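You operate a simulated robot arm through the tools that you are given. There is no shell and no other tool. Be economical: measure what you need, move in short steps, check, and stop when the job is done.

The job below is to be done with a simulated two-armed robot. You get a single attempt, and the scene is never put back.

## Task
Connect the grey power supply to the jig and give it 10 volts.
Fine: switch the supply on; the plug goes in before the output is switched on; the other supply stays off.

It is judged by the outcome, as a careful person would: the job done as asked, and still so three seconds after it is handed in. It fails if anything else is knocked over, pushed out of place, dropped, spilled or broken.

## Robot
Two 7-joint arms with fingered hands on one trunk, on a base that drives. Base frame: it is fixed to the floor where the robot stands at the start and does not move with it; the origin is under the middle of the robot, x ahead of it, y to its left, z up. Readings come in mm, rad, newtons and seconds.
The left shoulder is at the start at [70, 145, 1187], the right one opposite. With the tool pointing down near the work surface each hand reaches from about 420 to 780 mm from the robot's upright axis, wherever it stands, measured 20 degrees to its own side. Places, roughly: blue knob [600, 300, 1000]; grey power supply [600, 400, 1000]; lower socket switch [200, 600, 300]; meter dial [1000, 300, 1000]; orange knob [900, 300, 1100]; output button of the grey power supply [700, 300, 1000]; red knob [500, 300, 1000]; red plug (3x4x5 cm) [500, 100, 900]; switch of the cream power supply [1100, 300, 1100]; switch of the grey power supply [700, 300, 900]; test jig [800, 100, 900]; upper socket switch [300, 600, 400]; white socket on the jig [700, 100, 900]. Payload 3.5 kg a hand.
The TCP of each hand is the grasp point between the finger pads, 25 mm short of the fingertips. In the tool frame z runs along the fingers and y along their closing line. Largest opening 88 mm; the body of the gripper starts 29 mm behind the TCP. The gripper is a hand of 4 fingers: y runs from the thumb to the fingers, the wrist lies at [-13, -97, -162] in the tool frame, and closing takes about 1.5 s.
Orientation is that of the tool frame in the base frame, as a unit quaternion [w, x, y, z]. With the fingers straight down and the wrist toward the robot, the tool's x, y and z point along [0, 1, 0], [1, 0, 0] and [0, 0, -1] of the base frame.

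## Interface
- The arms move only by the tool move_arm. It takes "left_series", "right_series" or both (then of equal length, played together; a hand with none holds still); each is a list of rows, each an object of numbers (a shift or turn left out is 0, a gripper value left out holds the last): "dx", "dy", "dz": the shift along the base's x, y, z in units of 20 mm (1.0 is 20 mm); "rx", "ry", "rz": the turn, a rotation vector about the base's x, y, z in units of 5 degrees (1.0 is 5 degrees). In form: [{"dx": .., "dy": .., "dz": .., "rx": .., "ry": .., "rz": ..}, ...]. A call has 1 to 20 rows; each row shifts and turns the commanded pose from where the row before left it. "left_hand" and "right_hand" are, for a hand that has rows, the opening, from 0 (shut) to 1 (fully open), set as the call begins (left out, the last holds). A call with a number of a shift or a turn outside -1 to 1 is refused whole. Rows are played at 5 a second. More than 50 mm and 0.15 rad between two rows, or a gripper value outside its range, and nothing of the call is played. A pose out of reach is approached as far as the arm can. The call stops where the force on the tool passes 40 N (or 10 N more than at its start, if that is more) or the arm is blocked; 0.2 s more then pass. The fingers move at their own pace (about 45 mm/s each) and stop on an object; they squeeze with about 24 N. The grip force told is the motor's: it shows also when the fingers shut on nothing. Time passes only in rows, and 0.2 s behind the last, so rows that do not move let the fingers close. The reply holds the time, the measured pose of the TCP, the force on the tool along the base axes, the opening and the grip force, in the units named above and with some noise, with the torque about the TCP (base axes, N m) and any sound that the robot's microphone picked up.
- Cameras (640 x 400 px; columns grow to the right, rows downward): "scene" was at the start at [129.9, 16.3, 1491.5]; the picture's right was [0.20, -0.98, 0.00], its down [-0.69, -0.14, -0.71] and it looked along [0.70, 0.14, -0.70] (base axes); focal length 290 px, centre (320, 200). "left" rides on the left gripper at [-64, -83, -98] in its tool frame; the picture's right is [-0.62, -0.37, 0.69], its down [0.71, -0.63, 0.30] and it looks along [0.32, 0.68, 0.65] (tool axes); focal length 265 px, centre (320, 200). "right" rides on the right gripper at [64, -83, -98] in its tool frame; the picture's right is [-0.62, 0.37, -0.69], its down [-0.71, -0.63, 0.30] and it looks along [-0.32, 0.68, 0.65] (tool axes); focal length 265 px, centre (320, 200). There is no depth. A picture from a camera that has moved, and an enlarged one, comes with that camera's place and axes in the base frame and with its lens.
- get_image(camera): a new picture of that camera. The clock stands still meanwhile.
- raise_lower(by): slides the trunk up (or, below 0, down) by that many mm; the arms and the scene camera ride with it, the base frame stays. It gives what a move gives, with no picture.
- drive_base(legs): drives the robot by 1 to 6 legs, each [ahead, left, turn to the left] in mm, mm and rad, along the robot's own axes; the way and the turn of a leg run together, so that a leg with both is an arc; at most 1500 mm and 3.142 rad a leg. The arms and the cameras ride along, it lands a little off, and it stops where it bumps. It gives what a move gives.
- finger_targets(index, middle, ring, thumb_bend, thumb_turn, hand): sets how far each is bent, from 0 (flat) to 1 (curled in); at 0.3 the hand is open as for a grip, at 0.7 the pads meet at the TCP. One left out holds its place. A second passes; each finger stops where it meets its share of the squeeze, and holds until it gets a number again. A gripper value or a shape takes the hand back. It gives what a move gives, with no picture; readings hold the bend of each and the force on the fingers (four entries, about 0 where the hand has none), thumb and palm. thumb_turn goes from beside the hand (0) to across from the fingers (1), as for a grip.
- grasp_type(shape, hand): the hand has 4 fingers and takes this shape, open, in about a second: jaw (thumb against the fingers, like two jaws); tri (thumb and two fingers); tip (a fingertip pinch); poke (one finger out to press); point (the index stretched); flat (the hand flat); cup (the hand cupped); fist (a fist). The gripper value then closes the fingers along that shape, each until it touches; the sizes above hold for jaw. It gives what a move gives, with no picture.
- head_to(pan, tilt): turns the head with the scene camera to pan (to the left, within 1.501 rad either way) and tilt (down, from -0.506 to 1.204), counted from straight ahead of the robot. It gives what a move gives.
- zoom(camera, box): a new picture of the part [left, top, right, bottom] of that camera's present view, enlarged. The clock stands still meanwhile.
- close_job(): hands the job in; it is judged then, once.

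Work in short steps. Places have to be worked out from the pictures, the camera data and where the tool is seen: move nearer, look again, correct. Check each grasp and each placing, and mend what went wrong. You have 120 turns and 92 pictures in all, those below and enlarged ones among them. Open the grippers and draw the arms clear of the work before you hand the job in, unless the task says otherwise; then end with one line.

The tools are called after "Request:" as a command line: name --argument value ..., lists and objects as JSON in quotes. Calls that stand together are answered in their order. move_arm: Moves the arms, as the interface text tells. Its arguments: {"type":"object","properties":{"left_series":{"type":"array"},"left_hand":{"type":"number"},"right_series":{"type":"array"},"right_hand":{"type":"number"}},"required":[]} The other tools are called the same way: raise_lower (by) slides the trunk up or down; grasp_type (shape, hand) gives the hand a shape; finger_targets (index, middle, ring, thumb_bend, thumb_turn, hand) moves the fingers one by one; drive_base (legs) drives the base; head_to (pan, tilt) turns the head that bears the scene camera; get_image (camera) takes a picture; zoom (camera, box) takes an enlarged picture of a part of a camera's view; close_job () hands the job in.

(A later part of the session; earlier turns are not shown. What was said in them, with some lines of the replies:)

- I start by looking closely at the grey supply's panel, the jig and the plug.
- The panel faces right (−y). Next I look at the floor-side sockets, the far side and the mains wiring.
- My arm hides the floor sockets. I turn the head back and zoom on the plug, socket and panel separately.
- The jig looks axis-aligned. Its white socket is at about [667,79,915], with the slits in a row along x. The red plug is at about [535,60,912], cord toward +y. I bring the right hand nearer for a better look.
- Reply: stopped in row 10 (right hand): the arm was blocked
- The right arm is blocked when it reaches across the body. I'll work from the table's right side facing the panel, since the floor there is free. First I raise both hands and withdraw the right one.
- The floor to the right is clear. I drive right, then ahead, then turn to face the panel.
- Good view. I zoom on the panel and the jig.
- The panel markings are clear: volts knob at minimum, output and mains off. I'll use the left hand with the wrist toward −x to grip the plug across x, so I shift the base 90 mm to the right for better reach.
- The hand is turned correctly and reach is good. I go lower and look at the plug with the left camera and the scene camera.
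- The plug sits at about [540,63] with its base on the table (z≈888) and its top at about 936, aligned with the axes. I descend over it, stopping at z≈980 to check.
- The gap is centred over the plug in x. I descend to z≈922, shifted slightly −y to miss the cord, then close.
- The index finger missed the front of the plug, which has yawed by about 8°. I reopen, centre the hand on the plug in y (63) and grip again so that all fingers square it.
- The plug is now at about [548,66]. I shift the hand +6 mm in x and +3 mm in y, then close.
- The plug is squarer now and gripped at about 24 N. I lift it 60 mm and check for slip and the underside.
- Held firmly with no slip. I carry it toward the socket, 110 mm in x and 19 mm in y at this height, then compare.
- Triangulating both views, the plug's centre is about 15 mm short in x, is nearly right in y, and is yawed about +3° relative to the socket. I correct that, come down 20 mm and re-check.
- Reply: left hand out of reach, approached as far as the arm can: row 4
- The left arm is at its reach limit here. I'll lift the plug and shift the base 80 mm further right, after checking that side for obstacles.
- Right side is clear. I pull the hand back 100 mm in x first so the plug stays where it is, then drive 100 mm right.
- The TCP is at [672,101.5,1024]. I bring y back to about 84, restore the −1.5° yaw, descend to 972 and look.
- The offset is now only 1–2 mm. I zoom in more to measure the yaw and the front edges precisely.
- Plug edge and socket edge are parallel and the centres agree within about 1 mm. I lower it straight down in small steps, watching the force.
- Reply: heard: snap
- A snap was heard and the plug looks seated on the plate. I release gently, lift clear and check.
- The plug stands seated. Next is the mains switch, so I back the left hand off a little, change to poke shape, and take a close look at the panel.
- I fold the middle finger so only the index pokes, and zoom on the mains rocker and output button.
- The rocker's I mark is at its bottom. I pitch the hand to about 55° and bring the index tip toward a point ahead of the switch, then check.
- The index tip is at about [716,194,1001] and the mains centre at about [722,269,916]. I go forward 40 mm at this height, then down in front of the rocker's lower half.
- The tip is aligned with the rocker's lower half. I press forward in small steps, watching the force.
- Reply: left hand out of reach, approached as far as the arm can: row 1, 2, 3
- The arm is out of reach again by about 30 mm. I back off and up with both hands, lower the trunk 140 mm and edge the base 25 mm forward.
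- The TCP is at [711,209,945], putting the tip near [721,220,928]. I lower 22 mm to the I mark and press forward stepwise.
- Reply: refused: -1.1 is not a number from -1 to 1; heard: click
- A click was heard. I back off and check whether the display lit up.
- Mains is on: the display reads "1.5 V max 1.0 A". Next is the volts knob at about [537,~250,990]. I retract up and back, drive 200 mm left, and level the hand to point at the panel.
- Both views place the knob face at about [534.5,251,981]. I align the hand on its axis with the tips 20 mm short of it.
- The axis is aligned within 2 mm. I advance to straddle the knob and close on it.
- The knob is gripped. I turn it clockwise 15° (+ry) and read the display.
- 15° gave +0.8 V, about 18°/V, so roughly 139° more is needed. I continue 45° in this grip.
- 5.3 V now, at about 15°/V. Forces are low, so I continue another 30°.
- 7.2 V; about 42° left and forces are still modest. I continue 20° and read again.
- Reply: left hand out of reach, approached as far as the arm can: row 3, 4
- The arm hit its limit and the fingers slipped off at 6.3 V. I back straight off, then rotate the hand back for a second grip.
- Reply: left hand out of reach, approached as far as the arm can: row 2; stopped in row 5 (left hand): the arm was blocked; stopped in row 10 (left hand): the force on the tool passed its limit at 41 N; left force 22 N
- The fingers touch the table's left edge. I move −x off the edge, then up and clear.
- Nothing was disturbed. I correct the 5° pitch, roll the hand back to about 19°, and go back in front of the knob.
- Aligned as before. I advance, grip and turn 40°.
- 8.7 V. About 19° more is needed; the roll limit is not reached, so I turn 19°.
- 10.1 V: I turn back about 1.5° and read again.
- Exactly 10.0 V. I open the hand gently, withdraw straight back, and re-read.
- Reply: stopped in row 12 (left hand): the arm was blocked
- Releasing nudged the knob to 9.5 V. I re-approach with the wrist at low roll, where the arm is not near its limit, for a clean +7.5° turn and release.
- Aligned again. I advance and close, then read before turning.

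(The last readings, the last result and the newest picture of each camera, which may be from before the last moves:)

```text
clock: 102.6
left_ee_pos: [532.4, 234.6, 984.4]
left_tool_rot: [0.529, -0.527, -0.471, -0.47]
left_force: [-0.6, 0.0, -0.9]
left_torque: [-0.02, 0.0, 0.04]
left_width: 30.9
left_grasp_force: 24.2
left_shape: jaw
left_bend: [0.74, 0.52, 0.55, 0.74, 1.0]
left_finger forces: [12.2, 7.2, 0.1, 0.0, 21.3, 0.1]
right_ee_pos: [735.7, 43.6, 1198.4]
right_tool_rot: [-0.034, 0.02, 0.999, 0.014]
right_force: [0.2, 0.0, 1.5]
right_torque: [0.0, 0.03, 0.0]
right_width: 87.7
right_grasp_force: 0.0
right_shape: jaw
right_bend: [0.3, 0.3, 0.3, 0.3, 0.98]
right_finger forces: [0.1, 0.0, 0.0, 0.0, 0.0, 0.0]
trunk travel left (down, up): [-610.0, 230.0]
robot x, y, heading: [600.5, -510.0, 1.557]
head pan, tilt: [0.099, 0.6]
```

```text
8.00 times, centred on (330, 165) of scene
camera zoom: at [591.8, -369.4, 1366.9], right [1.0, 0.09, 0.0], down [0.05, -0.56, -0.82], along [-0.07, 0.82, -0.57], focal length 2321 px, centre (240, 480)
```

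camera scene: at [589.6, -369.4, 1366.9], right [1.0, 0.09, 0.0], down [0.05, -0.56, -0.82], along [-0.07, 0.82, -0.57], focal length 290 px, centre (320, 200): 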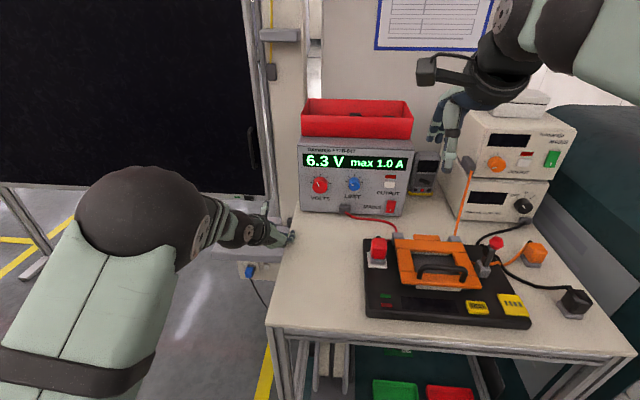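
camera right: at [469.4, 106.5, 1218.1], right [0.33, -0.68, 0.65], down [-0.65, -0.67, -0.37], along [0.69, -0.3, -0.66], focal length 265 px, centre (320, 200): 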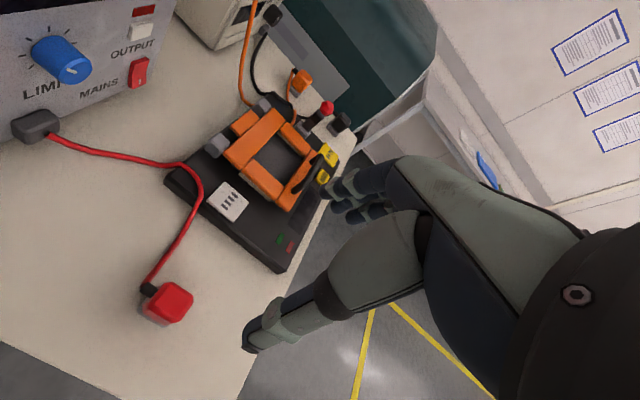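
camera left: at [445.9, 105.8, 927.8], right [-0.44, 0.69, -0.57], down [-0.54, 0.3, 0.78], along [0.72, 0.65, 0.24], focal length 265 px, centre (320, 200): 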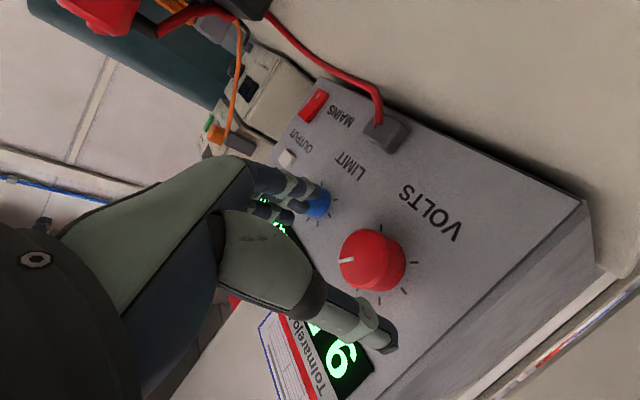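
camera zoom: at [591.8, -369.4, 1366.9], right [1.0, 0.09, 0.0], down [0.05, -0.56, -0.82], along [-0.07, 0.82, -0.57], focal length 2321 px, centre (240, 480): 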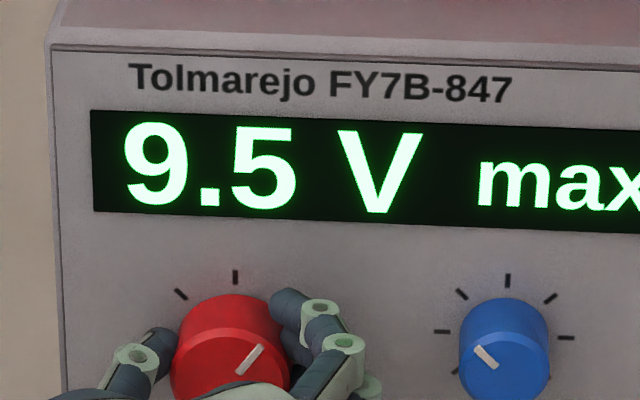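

9.5 V held. I turn clockwise about 9°, allowing for a little backlash.

Request:
move_arm --left_series '[{"ry": 0.9}, {"ry": 0.8}, {}]'

Request:
zoom --camera "scene" --box '[290, 140, 370, 190]'

```text
clock: 103.4
left_ee_pos: [532.2, 235.2, 983.2]
left_tool_rot: [0.562, -0.561, -0.429, -0.43]
left_force: [-1.3, 2.2, 2.3]
left_torque: [0.0, -0.01, 0.05]
left_width: 30.7
left_grasp_force: 24.0
left_shape: jaw
left_bend: [0.74, 0.52, 0.55, 0.74, 1.0]
left_finger forces: [11.8, 7.5, 0.0, 0.0, 22.2, 0.1]
right_ee_pos: [735.9, 43.5, 1198.5]
right_tool_rot: [-0.034, 0.021, 0.999, 0.013]
right_force: [0.2, 0.0, 0.3]
right_torque: [0.01, 0.0, 0.0]
right_width: 87.6
right_grasp_force: 0.0
right_shape: jaw
right_bend: [0.3, 0.3, 0.3, 0.3, 0.98]
right_finger forces: [0.0, 0.1, 0.0, 0.0, 0.0, 0.1]
trunk travel left (down, up): [-610.0, 230.0]
robot x, y, heading: [597.9, -513.7, 1.562]
head pan, tilt: [0.099, 0.6]
```

```text
8.00 times, centred on (330, 165) of scene
camera zoom: at [591.8, -369.4, 1366.9], right [1.0, 0.09, 0.0], down [0.05, -0.56, -0.82], along [-0.07, 0.82, -0.57], focal length 2321 px, centre (240, 480)
```

zoom: 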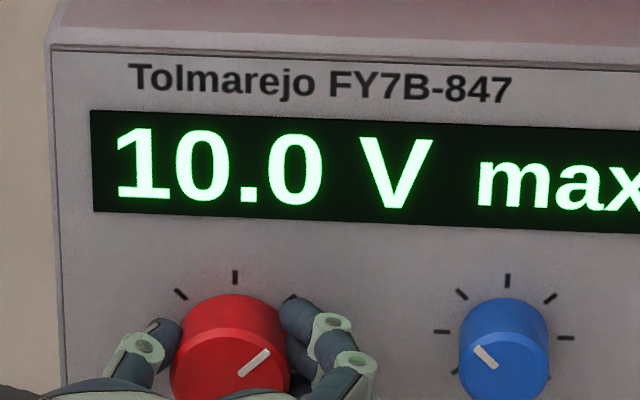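

10.0 V with low forces. I open fully in place, read, and withdraw.

Request:
move_arm --left_series '[{}, {}, {}, {}, {}, {}, {}, {}, {"dy": -0.5}, {"dy": -1}, {"dy": -1}]' --left_hand 1.0

Request:
zoom --camera "scene" --box '[270, 140, 430, 240]'

```text
clock: 105.8
left_ee_pos: [533.5, 187.1, 985.4]
left_tool_rot: [0.562, -0.56, -0.43, -0.43]
left_force: [0.8, -0.2, 0.3]
left_torque: [-0.03, -0.02, -0.04]
left_width: 87.8
left_grasp_force: 0.1
left_shape: jaw
left_bend: [0.3, 0.3, 0.3, 0.3, 0.98]
left_finger forces: [0.0, 0.0, 0.0, 0.0, 0.1, 0.1]
right_ee_pos: [736.8, 43.2, 1197.5]
right_tool_rot: [-0.035, 0.021, 0.999, 0.014]
right_force: [-0.4, -0.5, -1.3]
right_torque: [-0.01, 0.02, 0.0]
right_width: 87.8
right_grasp_force: 0.1
right_shape: jaw
right_bend: [0.3, 0.3, 0.3, 0.3, 0.98]
right_finger forces: [0.0, 0.0, 0.0, 0.0, 0.0, 0.1]
trunk travel left (down, up): [-610.0, 230.0]
robot x, y, heading: [600.2, -508.0, 1.56]
head pan, tilt: [0.099, 0.6]
```

```text
4.00 times, centred on (350, 190) of scene
camera zoom: at [592.7, -370.3, 1367.0], right [1.0, 0.09, 0.0], down [0.05, -0.56, -0.83], along [-0.07, 0.82, -0.56], focal length 1160 px, centre (200, 240)
```

zoom: 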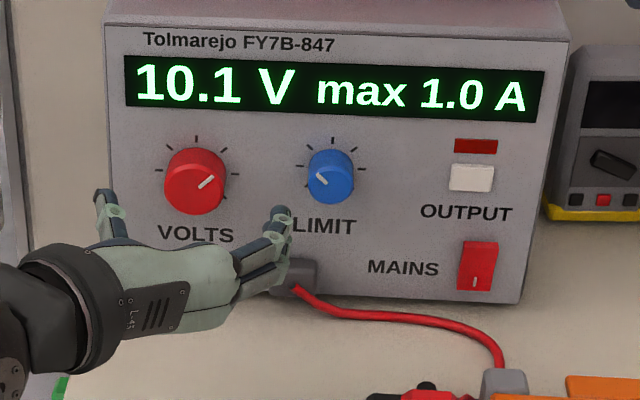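

The release drifted it to 10.1 V. I make one more fine correction: re-grip in the same pose, turn back slightly and read.

Request:
move_arm --left_series '[{"dy": 1}, {"dy": 1}, {"dy": 0.4}]'

Request:
move_arm --left_series '[{}, {}, {}, {}, {}, {}, {}, {"ry": -0.35}, {}]' --left_hand 0.0

Request:
zoom --camera "scene" --box '[290, 140, 370, 190]'

```text
clock: 106.6
left_ee_pos: [533.9, 234.3, 985.0]
left_tool_rot: [0.562, -0.561, -0.43, -0.43]
left_force: [0.6, 0.4, 0.3]
left_torque: [0.03, 0.01, -0.04]
left_width: 87.5
left_grasp_force: 0.1
left_shape: jaw
left_bend: [0.3, 0.3, 0.3, 0.3, 0.98]
left_finger forces: [0.0, 0.1, 0.1, 0.1, 0.1, 0.2]
right_ee_pos: [735.9, 43.6, 1197.2]
right_tool_rot: [-0.035, 0.02, 0.999, 0.014]
right_force: [-0.3, 0.0, 0.8]
right_torque: [0.0, 0.0, 0.0]
right_width: 87.5
right_grasp_force: 0.0
right_shape: jaw
right_bend: [0.3, 0.3, 0.3, 0.3, 0.98]
right_finger forces: [0.0, 0.0, 0.0, 0.0, 0.0, 0.0]
trunk travel left (down, up): [-610.0, 230.0]
robot x, y, heading: [598.9, -505.3, 1.563]
head pan, tilt: [0.099, 0.6]
```

```text
clock: 108.6
left_ee_pos: [532.2, 233.4, 984.7]
left_tool_rot: [0.556, -0.554, -0.437, -0.439]
left_force: [-2.9, 2.5, 0.9]
left_torque: [0.02, 0.02, 0.01]
left_width: 30.9
left_grasp_force: 24.2
left_shape: jaw
left_bend: [0.74, 0.51, 0.54, 0.74, 1.0]
left_finger forces: [12.2, 6.9, 0.1, 0.0, 22.0, 0.0]
right_ee_pos: [734.8, 42.9, 1198.5]
right_tool_rot: [-0.033, 0.02, 0.999, 0.013]
right_force: [0.1, -0.6, -1.1]
right_torque: [0.0, -0.01, 0.0]
right_width: 87.7
right_grasp_force: 0.1
right_shape: jaw
right_bend: [0.3, 0.3, 0.3, 0.3, 0.98]
right_finger forces: [0.0, 0.0, 0.1, 0.0, 0.0, 0.0]
trunk travel left (down, up): [-610.0, 230.0]
robot x, y, heading: [601.7, -508.2, 1.56]
head pan, tilt: [0.099, 0.6]
```

```text
8.00 times, centred on (330, 165) of scene
camera zoom: at [591.8, -369.5, 1366.9], right [1.0, 0.09, 0.0], down [0.05, -0.56, -0.82], along [-0.07, 0.82, -0.57], focal length 2321 px, centre (240, 480)
```

zoom: 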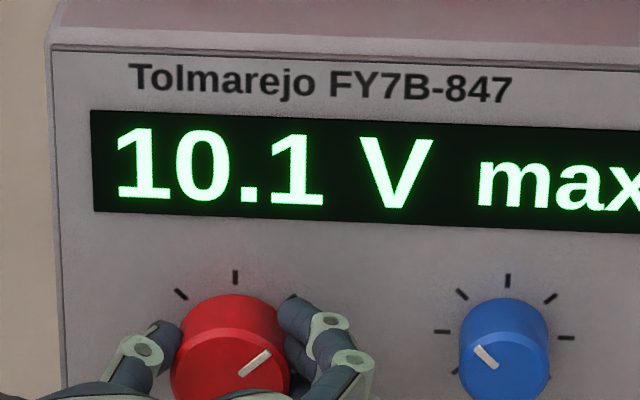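

Backlash absorbed it; still 10.1 V. I turn back another 2° and read.

Request:
move_arm --left_series '[{"ry": -0.4}, {}]'

Request:
zoom --camera "scene" --box '[290, 140, 370, 190]'

```text
clock: 109.2
left_ee_pos: [532.5, 232.0, 985.7]
left_tool_rot: [-0.547, 0.547, 0.448, 0.448]
left_force: [-3.0, 1.7, 2.0]
left_torque: [0.05, 0.01, 0.05]
left_width: 30.7
left_grasp_force: 23.1
left_shape: jaw
left_bend: [0.74, 0.51, 0.54, 0.74, 1.0]
left_finger forces: [12.2, 6.9, 0.1, 0.0, 22.7, 0.0]
right_ee_pos: [734.0, 43.8, 1196.6]
right_tool_rot: [-0.034, 0.02, 0.999, 0.014]
right_force: [-1.4, 0.1, 0.0]
right_torque: [-0.01, -0.03, -0.02]
right_width: 87.4
right_grasp_force: 0.0
right_shape: jaw
right_bend: [0.3, 0.3, 0.3, 0.3, 0.98]
right_finger forces: [0.0, 0.1, 0.1, 0.0, 0.1, 0.1]
trunk travel left (down, up): [-610.0, 230.0]
robot x, y, heading: [597.7, -508.2, 1.562]
head pan, tilt: [0.099, 0.6]
```

```text
8.00 times, centred on (330, 165) of scene
camera zoom: at [591.6, -369.5, 1366.9], right [1.0, 0.09, 0.0], down [0.05, -0.56, -0.82], along [-0.07, 0.82, -0.57], focal length 2321 px, centre (240, 480)
```

zoom: 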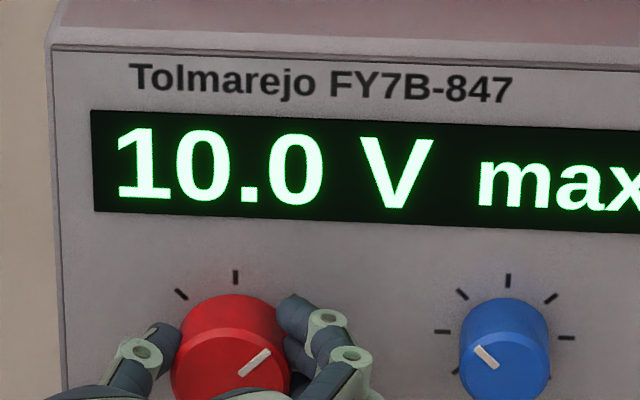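

10.0 V. I release fully, withdraw, and read.

Request:
move_arm --left_series '[{}, {}, {}, {}, {}, {}, {}, {}, {"dy": -0.5}, {"dy": -1}, {"dy": -1}, {"dy": -1}, {"dy": -1}]' --left_hand 1.0

Request:
zoom --camera "scene" --box '[270, 140, 430, 240]'

```text
clock: 112.0
left_ee_pos: [527.2, 143.5, 980.1]
left_tool_rot: [0.548, -0.544, -0.454, -0.445]
left_force: [-0.4, -0.6, -0.5]
left_torque: [-0.01, -0.04, -0.01]
left_width: 87.5
left_grasp_force: 0.1
left_shape: jaw
left_bend: [0.3, 0.3, 0.3, 0.3, 0.98]
left_finger forces: [0.0, 0.0, 0.1, 0.0, 0.0, 0.1]
right_ee_pos: [736.5, 42.6, 1198.0]
right_tool_rot: [-0.035, 0.02, 0.999, 0.014]
right_force: [-0.2, -0.7, -0.1]
right_torque: [0.0, 0.0, 0.01]
right_width: 87.6
right_grasp_force: 0.1
right_shape: jaw
right_bend: [0.3, 0.3, 0.3, 0.3, 0.98]
right_finger forces: [0.1, 0.0, 0.0, 0.1, 0.1, 0.0]
trunk travel left (down, up): [-610.0, 230.0]
robot x, y, heading: [600.1, -509.1, 1.564]
head pan, tilt: [0.099, 0.6]
```

```text
4.00 times, centred on (350, 190) of scene
camera zoom: at [592.5, -370.2, 1367.0], right [1.0, 0.09, 0.0], down [0.05, -0.56, -0.83], along [-0.07, 0.82, -0.56], focal length 1160 px, centre (200, 240)
```

zoom: 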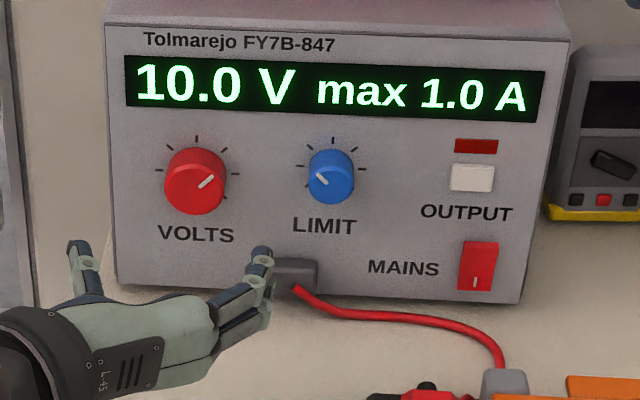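

The display holds at 10.0 V with output still off. Now the output button at about [708,260,986]: I lift clear, level the roll, pitch to the earlier 55° poke pose, and drive back 200 mm right.

Request:
move_arm --left_series '[{"dz": 1, "dy": -1}, {"dz": 1}, {"dz": 1, "ry": -1}, {"dz": 1, "ry": -1}, {"dz": 1, "ry": -0.1}, {"dz": 1}, {"rx": -1}, {"rx": -1}, {"rx": -1}, {"rx": -1}, {"rx": -1}, {"rx": -1}, {"rx": -1}]'

Request:
drive_base --legs '[[0, -200, 0]]'

Request:
grasp_type --hand "left" --shape "poke"

Request:
finger_targets --hand "left" --middle 1.0 --index 0.6

Request:
get_image --camera "left"

```text
clock: 114.8
left_ee_pos: [532.6, 122.6, 1104.1]
left_tool_rot: [-0.329, 0.631, 0.624, 0.323]
left_force: [0.6, 0.0, -0.6]
left_torque: [-0.02, 0.0, -0.02]
left_width: 87.8
left_grasp_force: 0.0
left_shape: jaw
left_bend: [0.3, 0.3, 0.3, 0.3, 0.98]
left_finger forces: [0.0, 0.0, 0.0, 0.0, 0.0, 0.0]
right_ee_pos: [735.8, 43.2, 1197.7]
right_tool_rot: [-0.034, 0.02, 0.999, 0.014]
right_force: [0.0, -0.5, 0.7]
right_torque: [-0.02, 0.0, 0.01]
right_width: 87.5
right_grasp_force: 0.2
right_shape: jaw
right_bend: [0.3, 0.3, 0.3, 0.3, 0.98]
right_finger forces: [0.0, 0.1, 0.0, 0.0, 0.0, 0.0]
trunk travel left (down, up): [-610.0, 230.0]
robot x, y, heading: [601.0, -510.5, 1.555]
head pan, tilt: [0.099, 0.6]
```

```text
clock: 116.5
left_ee_pos: [742.7, 119.7, 1104.7]
left_tool_rot: [-0.33, 0.632, 0.622, 0.325]
left_force: [-1.1, 0.1, -0.3]
left_torque: [0.0, 0.01, 0.0]
left_width: 87.7
left_grasp_force: 0.1
left_shape: jaw
left_bend: [0.3, 0.3, 0.3, 0.3, 0.98]
left_finger forces: [0.0, 0.1, 0.0, 0.1, 0.0, 0.0]
right_ee_pos: [945.9, 39.1, 1198.7]
right_tool_rot: [-0.033, 0.023, 0.999, 0.014]
right_force: [-0.8, -0.4, -0.2]
right_torque: [-0.01, -0.02, 0.03]
right_width: 87.8
right_grasp_force: 0.1
right_shape: jaw
right_bend: [0.3, 0.3, 0.3, 0.3, 0.98]
right_finger forces: [0.1, 0.1, 0.1, 0.0, 0.0, 0.0]
trunk travel left (down, up): [-610.0, 230.0]
robot x, y, heading: [806.3, -513.0, 1.551]
head pan, tilt: [0.099, 0.6]
```

```text
clock: 117.4
left_ee_pos: [742.7, 120.3, 1103.7]
left_tool_rot: [-0.329, 0.632, 0.621, 0.325]
left_force: [0.2, 0.8, -0.2]
left_torque: [0.01, -0.01, -0.03]
left_width: 0.1
left_grasp_force: 0.3
left_shape: poke
left_bend: [0.7, 0.7, 0.99, 1.0, 1.0]
left_finger forces: [0.1, 0.0, 0.1, 0.0, 0.0, 0.0]
right_ee_pos: [946.6, 39.1, 1197.6]
right_tool_rot: [-0.034, 0.023, 0.999, 0.014]
right_force: [0.5, 0.3, 0.6]
right_torque: [-0.04, -0.01, 0.02]
right_width: 87.6
right_grasp_force: 0.0
right_shape: jaw
right_bend: [0.3, 0.3, 0.3, 0.3, 0.98]
right_finger forces: [0.1, 0.0, 0.0, 0.0, 0.0, 0.1]
trunk travel left (down, up): [-610.0, 230.0]
robot x, y, heading: [811.9, -509.6, 1.558]
head pan, tilt: [0.099, 0.6]
```

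```text
clock: 118.4
left_ee_pos: [743.1, 120.7, 1104.4]
left_tool_rot: [-0.328, 0.633, 0.622, 0.325]
left_force: [-0.3, -0.7, -0.5]
left_torque: [0.0, 0.03, 0.03]
left_width: 29.8
left_grasp_force: 0.0
left_shape: fingers
left_bend: [0.6, 1.0, 0.99, 1.0, 1.0]
left_finger forces: [0.0, 0.0, 0.0, 0.0, 0.0, 0.1]
right_ee_pos: [947.6, 39.5, 1197.7]
right_tool_rot: [-0.034, 0.022, 0.999, 0.014]
right_force: [-0.2, -0.5, -0.6]
right_torque: [-0.03, 0.01, 0.0]
right_width: 87.5
right_grasp_force: 0.0
right_shape: jaw
right_bend: [0.3, 0.3, 0.3, 0.3, 0.98]
right_finger forces: [0.1, 0.1, 0.1, 0.0, 0.1, 0.0]
trunk travel left (down, up): [-610.0, 230.0]
robot x, y, heading: [813.8, -509.8, 1.556]
head pan, tilt: [0.099, 0.6]
```

```text
13 pictures are left
camera left: at [659.5, 4.2, 1108.7], right [-0.38, 0.22, -0.9], down [-0.62, 0.67, 0.42], along [0.69, 0.71, -0.12], focal length 265 px, centre (320, 200)
```

left: 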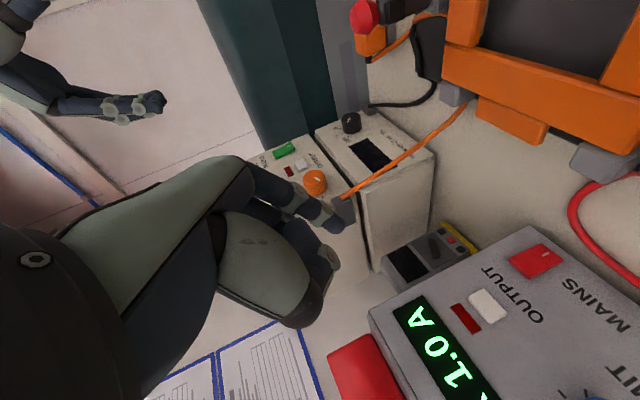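

The output button is at about [707,258,988]. I position the index tip 25 mm in front of it.

Request:
move_arm --left_series '[{"dx": -1, "dy": 1}, {"dx": -1, "dy": 1}, {"dx": -0.3, "dy": 1}, {"dy": 1}, {"dz": -1, "dy": 0.9}, {"dz": -1}, {"dz": -1}, {"dz": -1}, {"dz": -0.95}]'

Request:
get_image --camera "left"

```text
clock: 120.4
left_ee_pos: [696.6, 217.3, 1003.2]
left_tool_rot: [-0.329, 0.632, 0.621, 0.325]
left_force: [0.5, -0.9, 0.7]
left_torque: [-0.01, -0.01, -0.02]
left_width: 29.8
left_grasp_force: 0.0
left_shape: fingers
left_bend: [0.6, 1.0, 0.99, 1.0, 1.0]
left_finger forces: [0.0, 0.0, 0.0, 0.0, 0.0, 0.0]
right_ee_pos: [946.8, 39.0, 1196.6]
right_tool_rot: [-0.034, 0.022, 0.999, 0.014]
right_force: [0.3, -1.0, -0.3]
right_torque: [0.01, 0.06, 0.03]
right_width: 87.5
right_grasp_force: 0.1
right_shape: jaw
right_bend: [0.3, 0.3, 0.3, 0.3, 0.98]
right_finger forces: [0.0, 0.1, 0.0, 0.0, 0.0, 0.0]
trunk travel left (down, up): [-610.0, 230.0]
robot x, y, heading: [807.1, -508.9, 1.554]
head pan, tilt: [0.099, 0.6]
```

```text
12 pictures are left
camera left: at [612.8, 101.9, 1009.2], right [-0.38, 0.22, -0.9], down [-0.62, 0.66, 0.42], along [0.69, 0.71, -0.12], focal length 265 px, centre (320, 200)
```

left: 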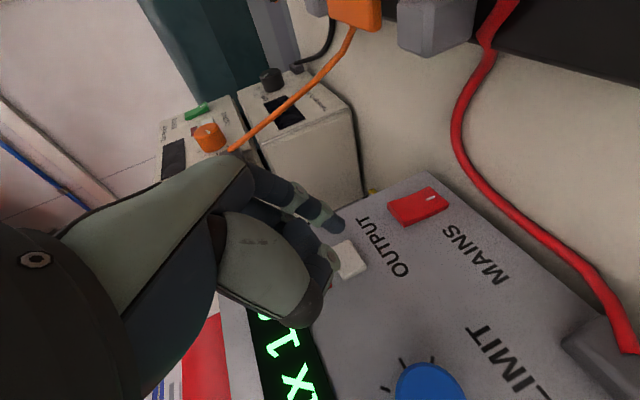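

The tip is lined up with the button to within about 2 mm. I press in small steps.

Request:
move_arm --left_series '[{"dy": 0.8, "dx": -0.1}, {"dy": 0.5}, {"dy": 0.25}, {"dy": 0.2}]'

```text
clock: 121.4
left_ee_pos: [695.1, 247.1, 1007.5]
left_tool_rot: [-0.329, 0.633, 0.622, 0.324]
left_force: [-1.3, -25.0, -1.5]
left_torque: [-0.53, 0.05, -0.5]
left_width: 30.2
left_grasp_force: 12.4
left_shape: fingers
left_bend: [0.59, 1.0, 0.99, 1.0, 1.0]
left_finger forces: [24.7, 0.1, 0.1, 0.1, 0.0, 0.1]
right_ee_pos: [947.2, 34.1, 1200.9]
right_tool_rot: [-0.034, 0.021, 0.999, 0.017]
right_force: [0.0, -0.5, 0.4]
right_torque: [0.0, 0.02, -0.04]
right_width: 87.7
right_grasp_force: 0.2
right_shape: jaw
right_bend: [0.3, 0.3, 0.3, 0.3, 0.98]
right_finger forces: [0.1, 0.0, 0.0, 0.1, 0.1, 0.1]
trunk travel left (down, up): [-610.0, 230.0]
robot x, y, heading: [807.6, -510.5, 1.555]
head pan, tilt: [0.099, 0.6]
heard: click
```

A click at 25 N. I back off straight and check the output light, the display and the supply's position.

Request:
move_arm --left_series '[{"dy": -0.5}, {"dy": -1}, {"dy": -1}, {"dy": -1, "dz": 1}, {"dz": 1}, {"dz": 1}, {"dz": 1}]'

Request:
get_image --camera "scene"

Request:
zoom --camera "left" --box '[300, 100, 640, 400]'

```text
clock: 123.0
left_ee_pos: [695.1, 184.1, 1084.9]
left_tool_rot: [-0.329, 0.632, 0.622, 0.324]
left_force: [0.5, 0.2, -0.7]
left_torque: [0.02, 0.01, -0.01]
left_width: 29.5
left_grasp_force: 0.2
left_shape: fingers
left_bend: [0.6, 1.0, 0.99, 1.0, 1.0]
left_finger forces: [0.0, 0.0, 0.1, 0.1, 0.1, 0.0]
left hand out of reach, approached as far as the arm can: row 1
right_ee_pos: [946.4, 39.3, 1198.2]
right_tool_rot: [-0.033, 0.022, 0.999, 0.014]
right_force: [-0.6, -0.2, 0.8]
right_torque: [0.01, 0.02, 0.0]
right_width: 87.8
right_grasp_force: 0.2
right_shape: jaw
right_bend: [0.3, 0.3, 0.3, 0.3, 0.98]
right_finger forces: [0.1, 0.1, 0.1, 0.0, 0.1, 0.0]
trunk travel left (down, up): [-610.0, 230.0]
robot x, y, heading: [812.1, -510.3, 1.557]
head pan, tilt: [0.099, 0.6]
```

```text
11 pictures are left
camera scene: at [801.9, -372.8, 1367.0], right [1.0, 0.09, 0.0], down [0.05, -0.56, -0.83], along [-0.07, 0.82, -0.56], focal length 290 px, centre (320, 200)
```

scene: 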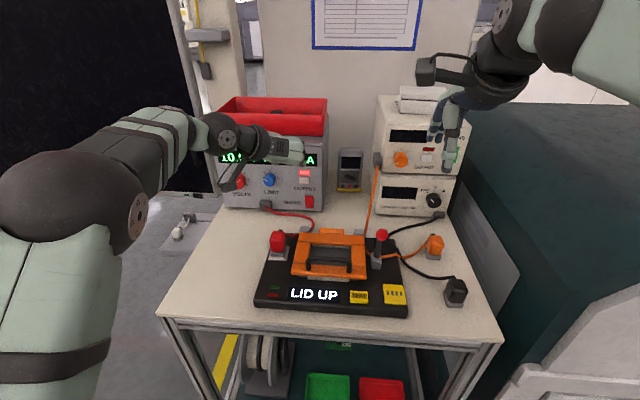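

```text
1.33 times, centred on (470, 250) of left
camera zoom: at [611.6, 67.3, 1089.9], right [-0.38, 0.22, -0.9], down [-0.62, 0.66, 0.42], along [0.69, 0.71, -0.12], focal length 354 px, centre (120, 133)
```

zoom: 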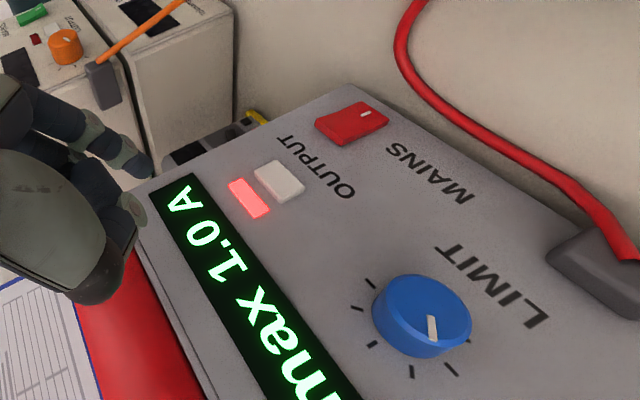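

The output lamp is lit and the jig is powered: it shows "LID UP", which is only its own state and not part of the task. I draw both arms clear, open the hand and do a final check of the voltage.

Request:
move_arm --left_series '[{"dz": 1}, {"dz": 1, "dy": -1}, {"dy": -1}, {"dy": -1}, {"dy": -1}, {"dy": -1}, {"dy": -1}, {"dy": -1}, {"dy": -1, "dx": -1}, {"dy": -1, "dx": -1}, {"dx": -1}, {"dx": -1}, {"dx": -1}]' --right_series '[{}, {"dy": -1}, {"dy": -1}, {"dy": -1}, {"dy": -1}, {"dy": -1}, {}, {}, {}, {}, {}, {}, {}]'

Request:
grasp_type --hand "left" --shape "jaw"

Request:
zoom --camera "scene" --box '[200, 80, 480, 320]'

Request:
zoom --camera "scene" --box '[210, 130, 350, 218]'

```text
clock: 125.8
left_ee_pos: [594.4, 1.9, 1125.2]
left_tool_rot: [-0.33, 0.632, 0.622, 0.325]
left_force: [-0.7, 0.3, 0.2]
left_torque: [0.03, 0.02, 0.0]
left_width: 29.5
left_grasp_force: 0.0
left_shape: fingers
left_bend: [0.6, 1.0, 0.99, 1.0, 1.0]
left_finger forces: [0.0, 0.1, 0.1, 0.0, 0.1, 0.1]
right_ee_pos: [946.1, -59.6, 1198.0]
right_tool_rot: [-0.034, 0.022, 0.999, 0.014]
right_force: [-0.8, 1.4, 0.7]
right_torque: [0.01, 0.0, 0.01]
right_width: 87.5
right_grasp_force: 0.1
right_shape: jaw
right_bend: [0.3, 0.3, 0.3, 0.3, 0.98]
right_finger forces: [0.0, 0.1, 0.1, 0.0, 0.0, 0.0]
trunk travel left (down, up): [-610.0, 230.0]
robot x, y, heading: [808.0, -509.7, 1.555]
head pan, tilt: [0.099, 0.6]
```

```text
clock: 126.7
left_ee_pos: [596.0, 2.1, 1124.7]
left_tool_rot: [-0.329, 0.632, 0.622, 0.325]
left_force: [-0.2, 0.0, -0.4]
left_torque: [-0.03, -0.01, 0.01]
left_width: 87.7
left_grasp_force: 0.1
left_shape: jaw
left_bend: [0.3, 0.3, 0.3, 0.3, 0.98]
left_finger forces: [0.0, 0.0, 0.0, 0.0, 0.1, 0.1]
right_ee_pos: [946.8, -59.4, 1197.4]
right_tool_rot: [-0.034, 0.022, 0.999, 0.014]
right_force: [0.3, -0.9, 0.6]
right_torque: [-0.03, 0.02, -0.03]
right_width: 87.8
right_grasp_force: 0.0
right_shape: jaw
right_bend: [0.3, 0.3, 0.3, 0.3, 0.98]
right_finger forces: [0.0, 0.0, 0.1, 0.1, 0.1, 0.0]
trunk travel left (down, up): [-610.0, 230.0]
robot x, y, heading: [810.8, -504.2, 1.559]
head pan, tilt: [0.099, 0.6]
```

```text
1.67 times, centred on (340, 200) of scene
camera zoom: at [801.8, -372.3, 1366.9], right [1.0, 0.09, 0.0], down [0.05, -0.56, -0.82], along [-0.07, 0.82, -0.57], focal length 484 px, centre (287, 200)
```

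zoom: 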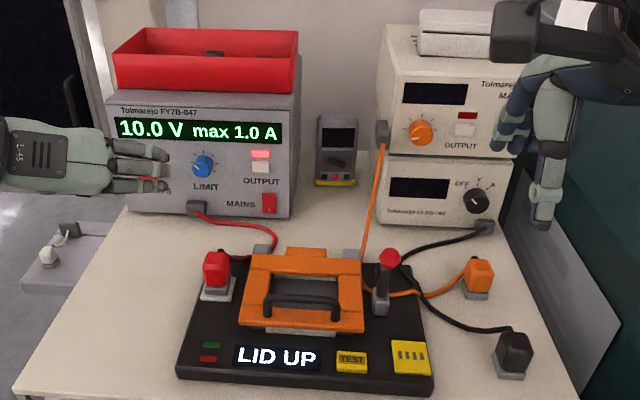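

```text
4.55 times, centred on (280, 174) of scene
camera zoom: at [801.8, -372.3, 1366.9], right [1.0, 0.09, 0.0], down [0.05, -0.56, -0.82], along [-0.07, 0.82, -0.57], focal length 1319 px, centre (502, 318)
```

zoom: 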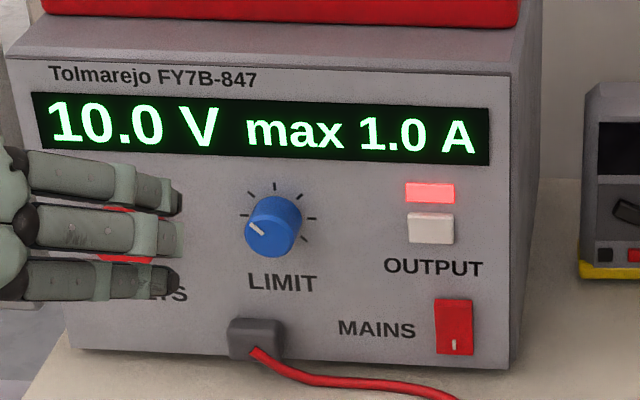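

The supply reads 10.0 V with output on, the plug is seated, the jig is powered, the cream supply is off and the hands are open and clear. I hand it in.

Request:
close_job

```text
The job is handed in.
```

The grey supply is plugged into the jig's white socket and switched on at 10.0 V with its output on; the plug went in before the output, and the cream supply was never touched and stays off.
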